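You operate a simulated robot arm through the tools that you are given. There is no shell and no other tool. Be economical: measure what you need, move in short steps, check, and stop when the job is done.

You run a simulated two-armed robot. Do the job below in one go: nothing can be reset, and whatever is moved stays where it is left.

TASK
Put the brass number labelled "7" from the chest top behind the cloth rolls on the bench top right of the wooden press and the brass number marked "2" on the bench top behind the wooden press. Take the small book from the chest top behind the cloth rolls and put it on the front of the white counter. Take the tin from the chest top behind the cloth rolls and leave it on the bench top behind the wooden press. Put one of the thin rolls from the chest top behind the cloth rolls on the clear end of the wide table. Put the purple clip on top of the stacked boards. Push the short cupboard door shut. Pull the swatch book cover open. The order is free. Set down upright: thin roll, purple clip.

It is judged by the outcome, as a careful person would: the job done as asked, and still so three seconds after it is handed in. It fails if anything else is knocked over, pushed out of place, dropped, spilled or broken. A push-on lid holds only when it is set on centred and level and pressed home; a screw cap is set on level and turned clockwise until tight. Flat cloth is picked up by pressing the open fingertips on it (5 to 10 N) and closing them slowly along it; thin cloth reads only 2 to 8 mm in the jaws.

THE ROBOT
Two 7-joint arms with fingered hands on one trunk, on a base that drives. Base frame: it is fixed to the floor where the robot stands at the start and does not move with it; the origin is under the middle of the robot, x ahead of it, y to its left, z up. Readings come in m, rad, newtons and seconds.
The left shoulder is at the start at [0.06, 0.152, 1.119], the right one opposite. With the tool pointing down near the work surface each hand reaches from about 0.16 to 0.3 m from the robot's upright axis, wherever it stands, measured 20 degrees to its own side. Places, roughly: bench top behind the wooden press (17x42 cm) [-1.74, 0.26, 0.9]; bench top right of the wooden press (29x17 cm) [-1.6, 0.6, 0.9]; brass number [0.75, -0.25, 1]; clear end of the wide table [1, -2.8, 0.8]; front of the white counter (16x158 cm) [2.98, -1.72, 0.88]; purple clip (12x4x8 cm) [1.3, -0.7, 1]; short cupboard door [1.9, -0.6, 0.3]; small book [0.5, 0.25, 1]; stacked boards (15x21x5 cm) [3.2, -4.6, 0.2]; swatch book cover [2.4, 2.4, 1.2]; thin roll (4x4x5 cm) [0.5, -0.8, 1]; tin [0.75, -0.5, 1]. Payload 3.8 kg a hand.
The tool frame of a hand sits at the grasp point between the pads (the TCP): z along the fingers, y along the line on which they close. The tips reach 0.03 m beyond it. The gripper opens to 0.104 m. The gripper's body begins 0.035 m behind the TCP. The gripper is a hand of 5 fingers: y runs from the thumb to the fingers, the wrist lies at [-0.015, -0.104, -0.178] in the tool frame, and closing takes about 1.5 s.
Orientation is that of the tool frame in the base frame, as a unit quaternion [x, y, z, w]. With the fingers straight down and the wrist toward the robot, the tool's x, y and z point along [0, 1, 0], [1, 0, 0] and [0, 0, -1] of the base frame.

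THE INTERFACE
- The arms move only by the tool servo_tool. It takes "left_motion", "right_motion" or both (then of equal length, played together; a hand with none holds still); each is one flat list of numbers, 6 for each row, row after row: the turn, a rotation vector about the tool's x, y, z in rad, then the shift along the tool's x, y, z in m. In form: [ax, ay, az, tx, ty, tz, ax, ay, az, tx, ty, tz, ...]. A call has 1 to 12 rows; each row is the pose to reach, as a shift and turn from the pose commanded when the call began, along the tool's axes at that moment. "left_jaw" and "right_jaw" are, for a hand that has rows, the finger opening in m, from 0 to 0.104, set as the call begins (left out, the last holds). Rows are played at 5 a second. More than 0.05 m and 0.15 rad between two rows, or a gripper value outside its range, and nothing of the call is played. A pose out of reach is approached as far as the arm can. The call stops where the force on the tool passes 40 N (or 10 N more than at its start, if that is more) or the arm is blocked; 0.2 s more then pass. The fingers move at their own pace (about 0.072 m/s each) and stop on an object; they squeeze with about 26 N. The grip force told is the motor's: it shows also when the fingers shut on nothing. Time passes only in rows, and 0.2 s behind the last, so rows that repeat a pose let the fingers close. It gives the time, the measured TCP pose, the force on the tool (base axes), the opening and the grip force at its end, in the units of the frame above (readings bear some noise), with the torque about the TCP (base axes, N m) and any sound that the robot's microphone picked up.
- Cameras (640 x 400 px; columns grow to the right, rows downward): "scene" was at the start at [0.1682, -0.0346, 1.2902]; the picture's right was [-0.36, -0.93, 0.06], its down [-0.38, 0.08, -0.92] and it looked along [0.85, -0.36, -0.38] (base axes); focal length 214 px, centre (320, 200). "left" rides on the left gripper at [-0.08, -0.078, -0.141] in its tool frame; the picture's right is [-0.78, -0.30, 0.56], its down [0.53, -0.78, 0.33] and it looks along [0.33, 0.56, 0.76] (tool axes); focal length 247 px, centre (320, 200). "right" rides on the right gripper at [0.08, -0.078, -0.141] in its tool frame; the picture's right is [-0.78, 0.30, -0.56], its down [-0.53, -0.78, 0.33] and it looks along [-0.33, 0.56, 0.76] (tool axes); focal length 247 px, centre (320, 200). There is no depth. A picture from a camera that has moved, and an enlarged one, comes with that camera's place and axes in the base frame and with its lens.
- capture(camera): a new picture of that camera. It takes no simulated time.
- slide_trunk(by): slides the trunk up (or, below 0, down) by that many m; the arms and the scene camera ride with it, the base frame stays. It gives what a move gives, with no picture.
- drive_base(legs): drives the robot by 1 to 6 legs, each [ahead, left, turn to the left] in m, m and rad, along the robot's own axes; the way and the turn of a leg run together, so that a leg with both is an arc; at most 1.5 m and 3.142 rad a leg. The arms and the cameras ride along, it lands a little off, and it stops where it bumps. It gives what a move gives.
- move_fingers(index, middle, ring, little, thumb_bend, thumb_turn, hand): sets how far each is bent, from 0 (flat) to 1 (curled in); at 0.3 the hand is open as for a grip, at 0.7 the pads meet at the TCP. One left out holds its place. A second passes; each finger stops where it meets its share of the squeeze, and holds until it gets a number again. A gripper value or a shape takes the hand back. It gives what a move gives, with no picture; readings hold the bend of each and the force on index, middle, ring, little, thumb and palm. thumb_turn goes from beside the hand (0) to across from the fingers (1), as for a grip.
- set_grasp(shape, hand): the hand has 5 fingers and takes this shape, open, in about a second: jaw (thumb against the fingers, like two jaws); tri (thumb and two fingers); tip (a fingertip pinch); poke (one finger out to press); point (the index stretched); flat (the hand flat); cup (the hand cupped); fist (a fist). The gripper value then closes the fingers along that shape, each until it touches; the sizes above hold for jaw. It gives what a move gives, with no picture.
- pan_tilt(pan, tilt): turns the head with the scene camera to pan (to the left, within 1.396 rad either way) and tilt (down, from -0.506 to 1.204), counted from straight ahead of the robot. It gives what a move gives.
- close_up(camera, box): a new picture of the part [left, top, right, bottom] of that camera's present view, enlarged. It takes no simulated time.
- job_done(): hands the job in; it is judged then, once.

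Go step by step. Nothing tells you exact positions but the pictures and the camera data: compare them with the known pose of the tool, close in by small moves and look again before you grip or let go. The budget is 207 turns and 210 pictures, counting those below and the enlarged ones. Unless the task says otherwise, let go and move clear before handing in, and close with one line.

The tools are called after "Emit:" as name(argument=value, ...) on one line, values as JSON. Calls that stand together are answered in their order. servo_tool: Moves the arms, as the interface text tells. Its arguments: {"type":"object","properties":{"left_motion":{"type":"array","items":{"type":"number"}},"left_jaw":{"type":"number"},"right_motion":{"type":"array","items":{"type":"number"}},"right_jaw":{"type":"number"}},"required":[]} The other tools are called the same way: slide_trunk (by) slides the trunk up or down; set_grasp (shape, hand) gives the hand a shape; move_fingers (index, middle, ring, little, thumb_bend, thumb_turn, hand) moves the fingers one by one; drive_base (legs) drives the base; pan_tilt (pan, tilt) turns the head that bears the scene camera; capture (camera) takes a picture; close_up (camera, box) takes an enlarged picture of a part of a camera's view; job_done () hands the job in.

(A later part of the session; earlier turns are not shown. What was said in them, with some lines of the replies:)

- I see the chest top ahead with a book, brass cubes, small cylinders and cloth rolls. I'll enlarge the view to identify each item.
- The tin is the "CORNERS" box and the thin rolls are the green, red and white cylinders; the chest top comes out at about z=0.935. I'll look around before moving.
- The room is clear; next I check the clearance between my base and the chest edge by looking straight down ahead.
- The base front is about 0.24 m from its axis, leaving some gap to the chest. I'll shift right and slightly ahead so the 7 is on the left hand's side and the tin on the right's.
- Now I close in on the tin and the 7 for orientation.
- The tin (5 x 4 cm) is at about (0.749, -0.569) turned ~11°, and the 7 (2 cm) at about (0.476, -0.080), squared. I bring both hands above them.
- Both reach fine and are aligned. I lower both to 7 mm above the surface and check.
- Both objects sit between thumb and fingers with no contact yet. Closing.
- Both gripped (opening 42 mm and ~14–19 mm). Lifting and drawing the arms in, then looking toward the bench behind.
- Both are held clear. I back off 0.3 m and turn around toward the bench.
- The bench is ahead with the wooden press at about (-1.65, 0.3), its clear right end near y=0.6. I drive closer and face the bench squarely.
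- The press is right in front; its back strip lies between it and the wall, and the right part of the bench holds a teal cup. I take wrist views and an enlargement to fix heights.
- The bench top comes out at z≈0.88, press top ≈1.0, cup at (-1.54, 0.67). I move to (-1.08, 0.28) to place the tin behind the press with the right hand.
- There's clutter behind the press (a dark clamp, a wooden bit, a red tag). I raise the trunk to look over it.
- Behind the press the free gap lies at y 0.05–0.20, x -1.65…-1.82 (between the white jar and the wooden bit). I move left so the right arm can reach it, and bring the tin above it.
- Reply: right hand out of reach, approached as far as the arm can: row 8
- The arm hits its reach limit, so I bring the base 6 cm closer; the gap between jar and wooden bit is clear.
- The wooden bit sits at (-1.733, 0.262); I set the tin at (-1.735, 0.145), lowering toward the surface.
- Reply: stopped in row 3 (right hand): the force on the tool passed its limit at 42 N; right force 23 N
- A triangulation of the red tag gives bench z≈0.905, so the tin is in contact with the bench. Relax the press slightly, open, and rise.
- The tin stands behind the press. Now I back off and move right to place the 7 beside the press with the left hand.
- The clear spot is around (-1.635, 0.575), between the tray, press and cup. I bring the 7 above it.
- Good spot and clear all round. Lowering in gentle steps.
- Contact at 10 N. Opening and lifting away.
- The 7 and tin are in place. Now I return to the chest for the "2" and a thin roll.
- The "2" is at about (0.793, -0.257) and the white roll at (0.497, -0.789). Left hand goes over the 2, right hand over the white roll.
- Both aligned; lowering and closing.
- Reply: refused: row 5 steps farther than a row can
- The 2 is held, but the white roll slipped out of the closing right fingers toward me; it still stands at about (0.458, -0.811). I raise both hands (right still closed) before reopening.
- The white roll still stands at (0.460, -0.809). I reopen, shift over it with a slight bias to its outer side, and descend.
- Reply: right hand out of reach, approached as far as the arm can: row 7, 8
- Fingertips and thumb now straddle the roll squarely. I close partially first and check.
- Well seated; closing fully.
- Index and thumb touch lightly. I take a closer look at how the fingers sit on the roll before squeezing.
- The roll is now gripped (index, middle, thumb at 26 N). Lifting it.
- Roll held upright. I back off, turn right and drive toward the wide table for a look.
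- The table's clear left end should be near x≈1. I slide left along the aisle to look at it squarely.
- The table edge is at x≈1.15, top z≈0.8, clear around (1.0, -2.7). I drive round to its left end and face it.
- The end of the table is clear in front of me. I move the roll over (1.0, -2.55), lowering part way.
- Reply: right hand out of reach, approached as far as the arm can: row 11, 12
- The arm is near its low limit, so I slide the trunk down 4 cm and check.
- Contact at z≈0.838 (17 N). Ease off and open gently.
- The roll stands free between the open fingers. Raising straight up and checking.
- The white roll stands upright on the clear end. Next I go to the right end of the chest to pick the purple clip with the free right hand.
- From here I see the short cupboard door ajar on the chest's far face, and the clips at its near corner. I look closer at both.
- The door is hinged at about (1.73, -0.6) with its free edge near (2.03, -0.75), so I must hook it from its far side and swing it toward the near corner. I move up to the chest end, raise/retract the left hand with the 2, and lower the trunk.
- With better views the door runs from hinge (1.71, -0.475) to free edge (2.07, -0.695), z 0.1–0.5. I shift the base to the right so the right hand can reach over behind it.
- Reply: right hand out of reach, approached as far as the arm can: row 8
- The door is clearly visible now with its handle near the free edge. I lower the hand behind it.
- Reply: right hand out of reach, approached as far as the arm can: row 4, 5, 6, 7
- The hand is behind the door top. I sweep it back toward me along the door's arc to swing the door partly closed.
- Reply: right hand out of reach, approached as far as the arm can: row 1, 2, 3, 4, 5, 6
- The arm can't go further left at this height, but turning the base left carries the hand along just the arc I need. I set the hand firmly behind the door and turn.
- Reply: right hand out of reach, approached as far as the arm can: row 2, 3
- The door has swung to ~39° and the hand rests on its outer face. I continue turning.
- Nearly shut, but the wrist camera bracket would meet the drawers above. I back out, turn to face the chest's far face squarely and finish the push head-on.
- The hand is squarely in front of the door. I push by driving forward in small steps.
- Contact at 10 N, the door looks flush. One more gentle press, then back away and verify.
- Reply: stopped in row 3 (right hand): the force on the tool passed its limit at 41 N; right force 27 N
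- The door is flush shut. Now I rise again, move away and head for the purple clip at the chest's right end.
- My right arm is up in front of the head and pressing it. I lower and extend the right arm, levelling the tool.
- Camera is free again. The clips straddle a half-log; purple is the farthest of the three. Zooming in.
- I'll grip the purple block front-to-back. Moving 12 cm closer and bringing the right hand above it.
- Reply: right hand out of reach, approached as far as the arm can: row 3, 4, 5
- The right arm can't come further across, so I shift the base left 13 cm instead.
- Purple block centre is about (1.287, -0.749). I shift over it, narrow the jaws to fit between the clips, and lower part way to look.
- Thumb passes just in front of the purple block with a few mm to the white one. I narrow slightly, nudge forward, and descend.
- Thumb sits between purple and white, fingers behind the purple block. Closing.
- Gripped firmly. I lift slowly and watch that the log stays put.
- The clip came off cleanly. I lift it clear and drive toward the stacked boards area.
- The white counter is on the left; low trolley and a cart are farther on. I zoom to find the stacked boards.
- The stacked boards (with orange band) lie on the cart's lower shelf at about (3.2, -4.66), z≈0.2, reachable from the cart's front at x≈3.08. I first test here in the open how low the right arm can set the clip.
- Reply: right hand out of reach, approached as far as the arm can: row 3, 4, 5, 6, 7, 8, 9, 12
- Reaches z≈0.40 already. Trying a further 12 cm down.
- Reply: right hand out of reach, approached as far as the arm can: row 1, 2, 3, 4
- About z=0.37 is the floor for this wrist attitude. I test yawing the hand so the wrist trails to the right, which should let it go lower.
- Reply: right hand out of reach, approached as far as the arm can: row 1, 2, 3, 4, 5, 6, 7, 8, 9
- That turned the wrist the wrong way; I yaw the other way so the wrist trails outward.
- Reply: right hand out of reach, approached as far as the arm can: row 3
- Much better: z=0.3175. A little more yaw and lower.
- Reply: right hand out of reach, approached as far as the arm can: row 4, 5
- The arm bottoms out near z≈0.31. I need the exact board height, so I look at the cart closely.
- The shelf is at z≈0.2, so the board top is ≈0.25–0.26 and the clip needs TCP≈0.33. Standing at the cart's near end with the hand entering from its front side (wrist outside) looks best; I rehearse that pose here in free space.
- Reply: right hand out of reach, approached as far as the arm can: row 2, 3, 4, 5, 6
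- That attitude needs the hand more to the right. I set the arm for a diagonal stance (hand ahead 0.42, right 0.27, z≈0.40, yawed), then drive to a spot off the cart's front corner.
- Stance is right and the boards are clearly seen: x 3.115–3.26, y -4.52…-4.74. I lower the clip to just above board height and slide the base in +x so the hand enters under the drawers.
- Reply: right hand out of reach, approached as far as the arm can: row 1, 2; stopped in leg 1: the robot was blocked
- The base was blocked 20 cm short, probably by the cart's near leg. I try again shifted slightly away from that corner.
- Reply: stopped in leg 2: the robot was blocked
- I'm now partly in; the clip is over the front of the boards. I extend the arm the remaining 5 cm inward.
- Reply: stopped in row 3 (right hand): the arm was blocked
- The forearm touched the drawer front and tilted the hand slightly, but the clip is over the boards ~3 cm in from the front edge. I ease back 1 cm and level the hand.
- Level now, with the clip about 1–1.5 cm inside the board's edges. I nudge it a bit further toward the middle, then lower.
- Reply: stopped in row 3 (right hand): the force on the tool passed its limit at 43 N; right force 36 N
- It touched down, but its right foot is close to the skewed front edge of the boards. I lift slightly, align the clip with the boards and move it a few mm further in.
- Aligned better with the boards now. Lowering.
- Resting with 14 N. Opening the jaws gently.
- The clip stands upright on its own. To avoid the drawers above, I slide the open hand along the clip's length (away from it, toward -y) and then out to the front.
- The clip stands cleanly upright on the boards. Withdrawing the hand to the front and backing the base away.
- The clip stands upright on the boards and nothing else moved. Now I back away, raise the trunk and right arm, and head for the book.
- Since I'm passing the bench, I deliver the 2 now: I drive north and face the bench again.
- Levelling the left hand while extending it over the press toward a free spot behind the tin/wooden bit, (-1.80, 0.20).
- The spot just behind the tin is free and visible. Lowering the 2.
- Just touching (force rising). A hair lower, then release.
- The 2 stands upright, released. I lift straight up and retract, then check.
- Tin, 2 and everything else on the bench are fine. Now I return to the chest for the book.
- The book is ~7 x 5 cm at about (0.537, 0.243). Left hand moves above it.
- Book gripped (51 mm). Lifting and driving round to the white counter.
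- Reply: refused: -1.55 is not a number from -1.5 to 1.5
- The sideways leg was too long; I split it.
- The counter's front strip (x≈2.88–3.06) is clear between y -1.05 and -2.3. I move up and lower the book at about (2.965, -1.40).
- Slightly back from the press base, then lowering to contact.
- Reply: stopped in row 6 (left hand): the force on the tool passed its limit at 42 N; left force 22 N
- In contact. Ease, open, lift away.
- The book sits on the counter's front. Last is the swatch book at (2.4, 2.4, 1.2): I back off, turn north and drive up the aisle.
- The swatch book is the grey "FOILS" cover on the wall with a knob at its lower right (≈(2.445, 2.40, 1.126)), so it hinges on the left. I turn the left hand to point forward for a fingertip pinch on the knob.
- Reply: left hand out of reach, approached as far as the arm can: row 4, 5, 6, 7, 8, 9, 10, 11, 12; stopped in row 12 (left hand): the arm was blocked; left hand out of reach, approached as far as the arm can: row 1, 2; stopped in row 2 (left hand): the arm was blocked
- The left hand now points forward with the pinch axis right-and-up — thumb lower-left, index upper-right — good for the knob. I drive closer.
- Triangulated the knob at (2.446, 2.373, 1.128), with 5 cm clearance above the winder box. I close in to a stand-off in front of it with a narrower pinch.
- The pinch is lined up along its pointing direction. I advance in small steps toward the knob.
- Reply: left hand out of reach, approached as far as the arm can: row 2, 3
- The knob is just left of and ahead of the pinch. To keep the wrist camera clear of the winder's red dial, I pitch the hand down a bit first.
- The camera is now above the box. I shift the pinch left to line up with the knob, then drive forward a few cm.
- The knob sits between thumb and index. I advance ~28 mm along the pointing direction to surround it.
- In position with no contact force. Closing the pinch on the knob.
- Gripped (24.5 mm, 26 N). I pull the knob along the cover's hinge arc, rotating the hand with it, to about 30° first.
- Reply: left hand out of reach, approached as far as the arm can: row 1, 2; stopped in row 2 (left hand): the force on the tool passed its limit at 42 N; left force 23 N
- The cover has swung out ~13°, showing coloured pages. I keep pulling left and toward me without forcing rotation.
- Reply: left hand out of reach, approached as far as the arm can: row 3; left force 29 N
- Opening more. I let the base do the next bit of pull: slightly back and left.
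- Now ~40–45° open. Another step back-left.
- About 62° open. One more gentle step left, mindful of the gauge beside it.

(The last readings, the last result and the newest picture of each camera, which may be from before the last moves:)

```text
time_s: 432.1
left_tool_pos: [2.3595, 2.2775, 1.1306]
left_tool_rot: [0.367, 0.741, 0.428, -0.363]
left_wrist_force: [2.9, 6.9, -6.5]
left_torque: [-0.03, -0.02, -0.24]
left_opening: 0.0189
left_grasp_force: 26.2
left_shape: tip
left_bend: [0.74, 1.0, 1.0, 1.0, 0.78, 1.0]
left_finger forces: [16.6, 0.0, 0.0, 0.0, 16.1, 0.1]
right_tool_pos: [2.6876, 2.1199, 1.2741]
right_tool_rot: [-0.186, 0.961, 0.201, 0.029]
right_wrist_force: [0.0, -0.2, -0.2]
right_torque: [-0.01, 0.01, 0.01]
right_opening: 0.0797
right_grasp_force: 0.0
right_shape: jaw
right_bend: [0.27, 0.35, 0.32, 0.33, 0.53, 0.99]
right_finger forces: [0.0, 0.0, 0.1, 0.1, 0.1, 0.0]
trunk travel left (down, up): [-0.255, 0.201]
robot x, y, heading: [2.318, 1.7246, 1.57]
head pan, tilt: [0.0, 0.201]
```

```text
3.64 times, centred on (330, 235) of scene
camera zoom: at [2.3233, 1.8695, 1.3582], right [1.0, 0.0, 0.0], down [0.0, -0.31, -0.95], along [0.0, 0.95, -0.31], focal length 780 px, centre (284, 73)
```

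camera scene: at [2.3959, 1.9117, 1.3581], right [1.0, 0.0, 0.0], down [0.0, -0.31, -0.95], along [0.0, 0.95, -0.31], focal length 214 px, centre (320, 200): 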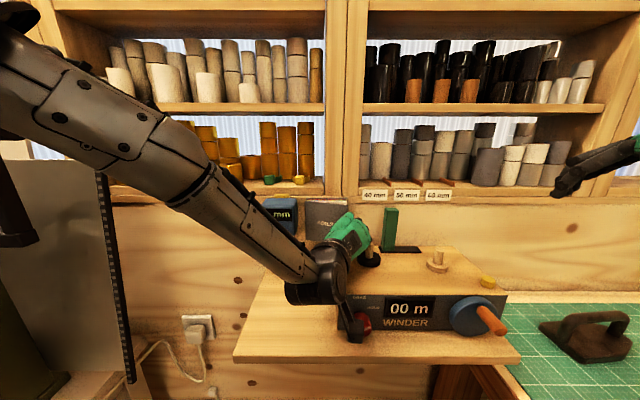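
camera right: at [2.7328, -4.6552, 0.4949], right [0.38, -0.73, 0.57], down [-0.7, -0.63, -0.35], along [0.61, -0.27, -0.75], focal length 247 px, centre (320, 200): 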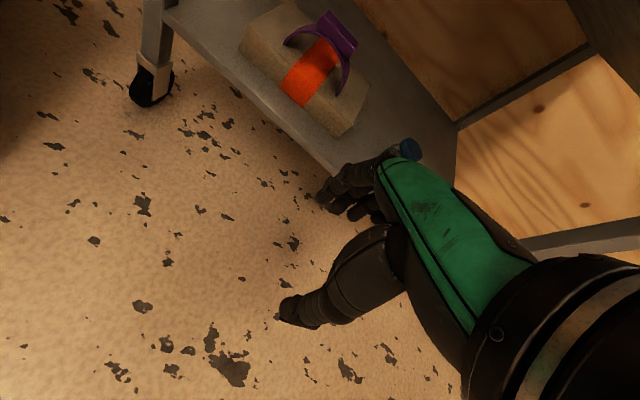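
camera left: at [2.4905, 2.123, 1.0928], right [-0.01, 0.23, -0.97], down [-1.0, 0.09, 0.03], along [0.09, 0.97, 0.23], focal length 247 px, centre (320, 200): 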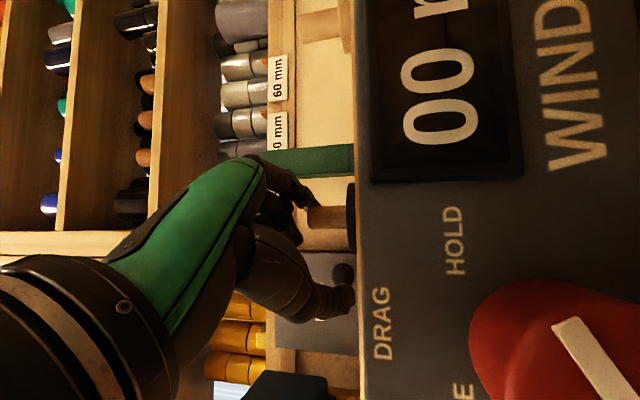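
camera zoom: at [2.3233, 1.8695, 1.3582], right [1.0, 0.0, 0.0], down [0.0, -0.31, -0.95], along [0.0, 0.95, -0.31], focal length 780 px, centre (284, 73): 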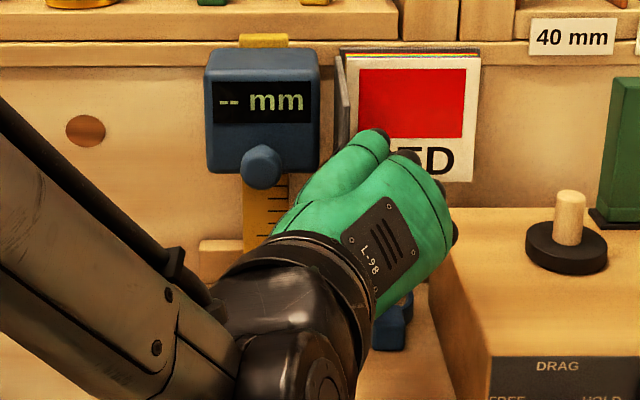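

Around 83°. One last small nudge, then I release.

Emit:
drive_base(legs=[[0, 0.014, 0]])

Emit:
servo_tool(left_motion=[0, 0, 0, 0, 0, 0, 0, 0, 0, 0, 0, 0, 0, 0, 0, 0, 0, 0, 0, 0, 0, 0, 0, 0], left_jaw=0.05)

Emit:
close_up(camera="scene", box=[260, 180, 400, 290])

```text
time_s: 432.8
left_tool_pos: [2.3444, 2.2769, 1.1291]
left_tool_rot: [0.367, 0.741, 0.429, -0.363]
left_wrist_force: [7.2, 7.6, -7.3]
left_torque: [-0.05, -0.07, -0.59]
left_opening: 0.0189
left_grasp_force: 25.9
left_shape: tip
left_bend: [0.74, 1.0, 1.0, 1.0, 0.77, 1.0]
left_finger forces: [23.9, 0.0, 0.0, 0.0, 17.4, 0.0]
right_tool_pos: [2.6718, 2.119, 1.2749]
right_tool_rot: [-0.185, 0.962, 0.2, 0.029]
right_wrist_force: [-0.8, -0.3, -0.1]
right_torque: [-0.02, -0.03, 0.01]
right_opening: 0.0799
right_grasp_force: 0.2
right_shape: jaw
right_bend: [0.27, 0.35, 0.32, 0.33, 0.53, 0.99]
right_finger forces: [0.1, 0.1, 0.0, 0.0, 0.0, 0.0]
trunk travel left (down, up): [-0.255, 0.201]
robot x, y, heading: [2.3068, 1.7203, 1.573]
head pan, tilt: [0.0, 0.201]
```

```text
time_s: 433.8
left_tool_pos: [2.3423, 2.2744, 1.1312]
left_tool_rot: [0.367, 0.741, 0.43, -0.362]
left_wrist_force: [-0.2, 0.8, -0.2]
left_torque: [-0.01, -0.02, 0.02]
left_opening: 0.0498
left_grasp_force: 0.0
left_shape: tip
left_bend: [0.73, 0.98, 0.99, 0.99, 0.71, 1.0]
left_finger forces: [0.0, 0.0, 0.0, 0.0, 0.0, 0.0]
right_tool_pos: [2.6695, 2.1174, 1.2772]
right_tool_rot: [-0.186, 0.961, 0.201, 0.029]
right_wrist_force: [-1.0, 0.6, 0.5]
right_torque: [0.02, -0.04, 0.0]
right_opening: 0.0796
right_grasp_force: 0.0
right_shape: jaw
right_bend: [0.27, 0.35, 0.32, 0.33, 0.53, 0.99]
right_finger forces: [0.0, 0.0, 0.1, 0.0, 0.0, 0.1]
trunk travel left (down, up): [-0.255, 0.201]
robot x, y, heading: [2.3053, 1.7257, 1.578]
head pan, tilt: [0.0, 0.201]
```

```text
3.64 times, centred on (330, 235) of scene
camera zoom: at [2.3055, 1.8666, 1.3586], right [1.0, 0.0, 0.0], down [0.0, -0.3, -0.95], along [0.0, 0.95, -0.3], focal length 780 px, centre (284, 73)
```

zoom: 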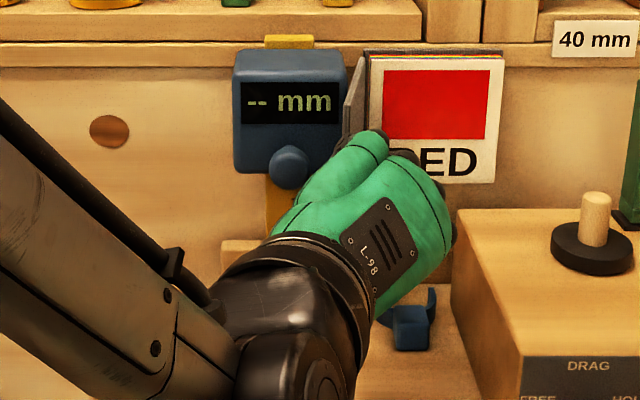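

The cover is open ~90°. I withdraw straight back and verify it stays open.

Emit:
drive_base(legs=[[-0.05, 0, 0], [-0.2, 0, 0]])

Emit:
close_up(camera="scene", box=[240, 140, 480, 300])

```text
time_s: 435.9
left_tool_pos: [2.3453, 2.0359, 1.1299]
left_tool_rot: [0.368, 0.742, 0.429, -0.361]
left_wrist_force: [0.6, 0.5, 0.2]
left_torque: [-0.01, -0.02, 0.0]
left_opening: 0.0493
left_grasp_force: 0.0
left_shape: tip
left_bend: [0.73, 0.98, 0.99, 0.99, 0.71, 1.0]
left_finger forces: [0.0, 0.1, 0.0, 0.1, 0.1, 0.0]
right_tool_pos: [2.6711, 1.8787, 1.2753]
right_tool_rot: [-0.184, 0.962, 0.199, 0.031]
right_wrist_force: [0.5, 0.6, -1.0]
right_torque: [-0.04, 0.01, 0.02]
right_opening: 0.0798
right_grasp_force: 0.1
right_shape: jaw
right_bend: [0.27, 0.35, 0.32, 0.33, 0.53, 0.99]
right_finger forces: [0.0, 0.2, 0.0, 0.1, 0.1, 0.0]
trunk travel left (down, up): [-0.255, 0.201]
robot x, y, heading: [2.3064, 1.4809, 1.568]
head pan, tilt: [0.0, 0.201]
```

```text
2.50 times, centred on (360, 220) of scene
camera zoom: at [2.3062, 1.6289, 1.358], right [1.0, 0.0, 0.0], down [0.0, -0.31, -0.95], along [0.0, 0.95, -0.31], focal length 536 px, centre (220, 150)
```

zoom: 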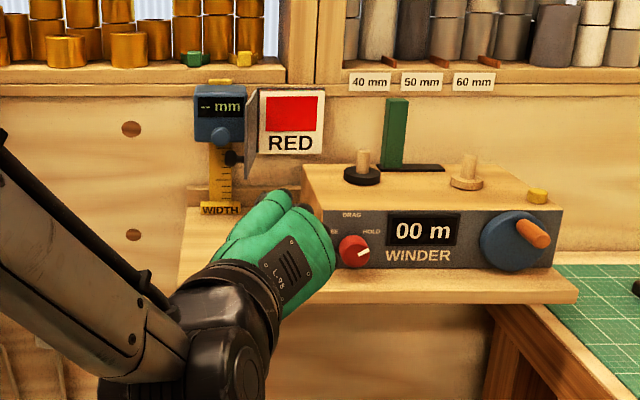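

Every item is in place: the swatch cover stays open showing the red page, and both hands are empty and clear. Handing in.

Emit:
job_done()

```text
The job is handed in.
```

All eight tasks are done as asked and handed in. The 7, the 2, the book, the tin, one thin roll and the purple clip are in their places, with the roll and clip upright. The short cupboard door is shut and the swatch book cover is open, and I saw nothing else moved or knocked over.
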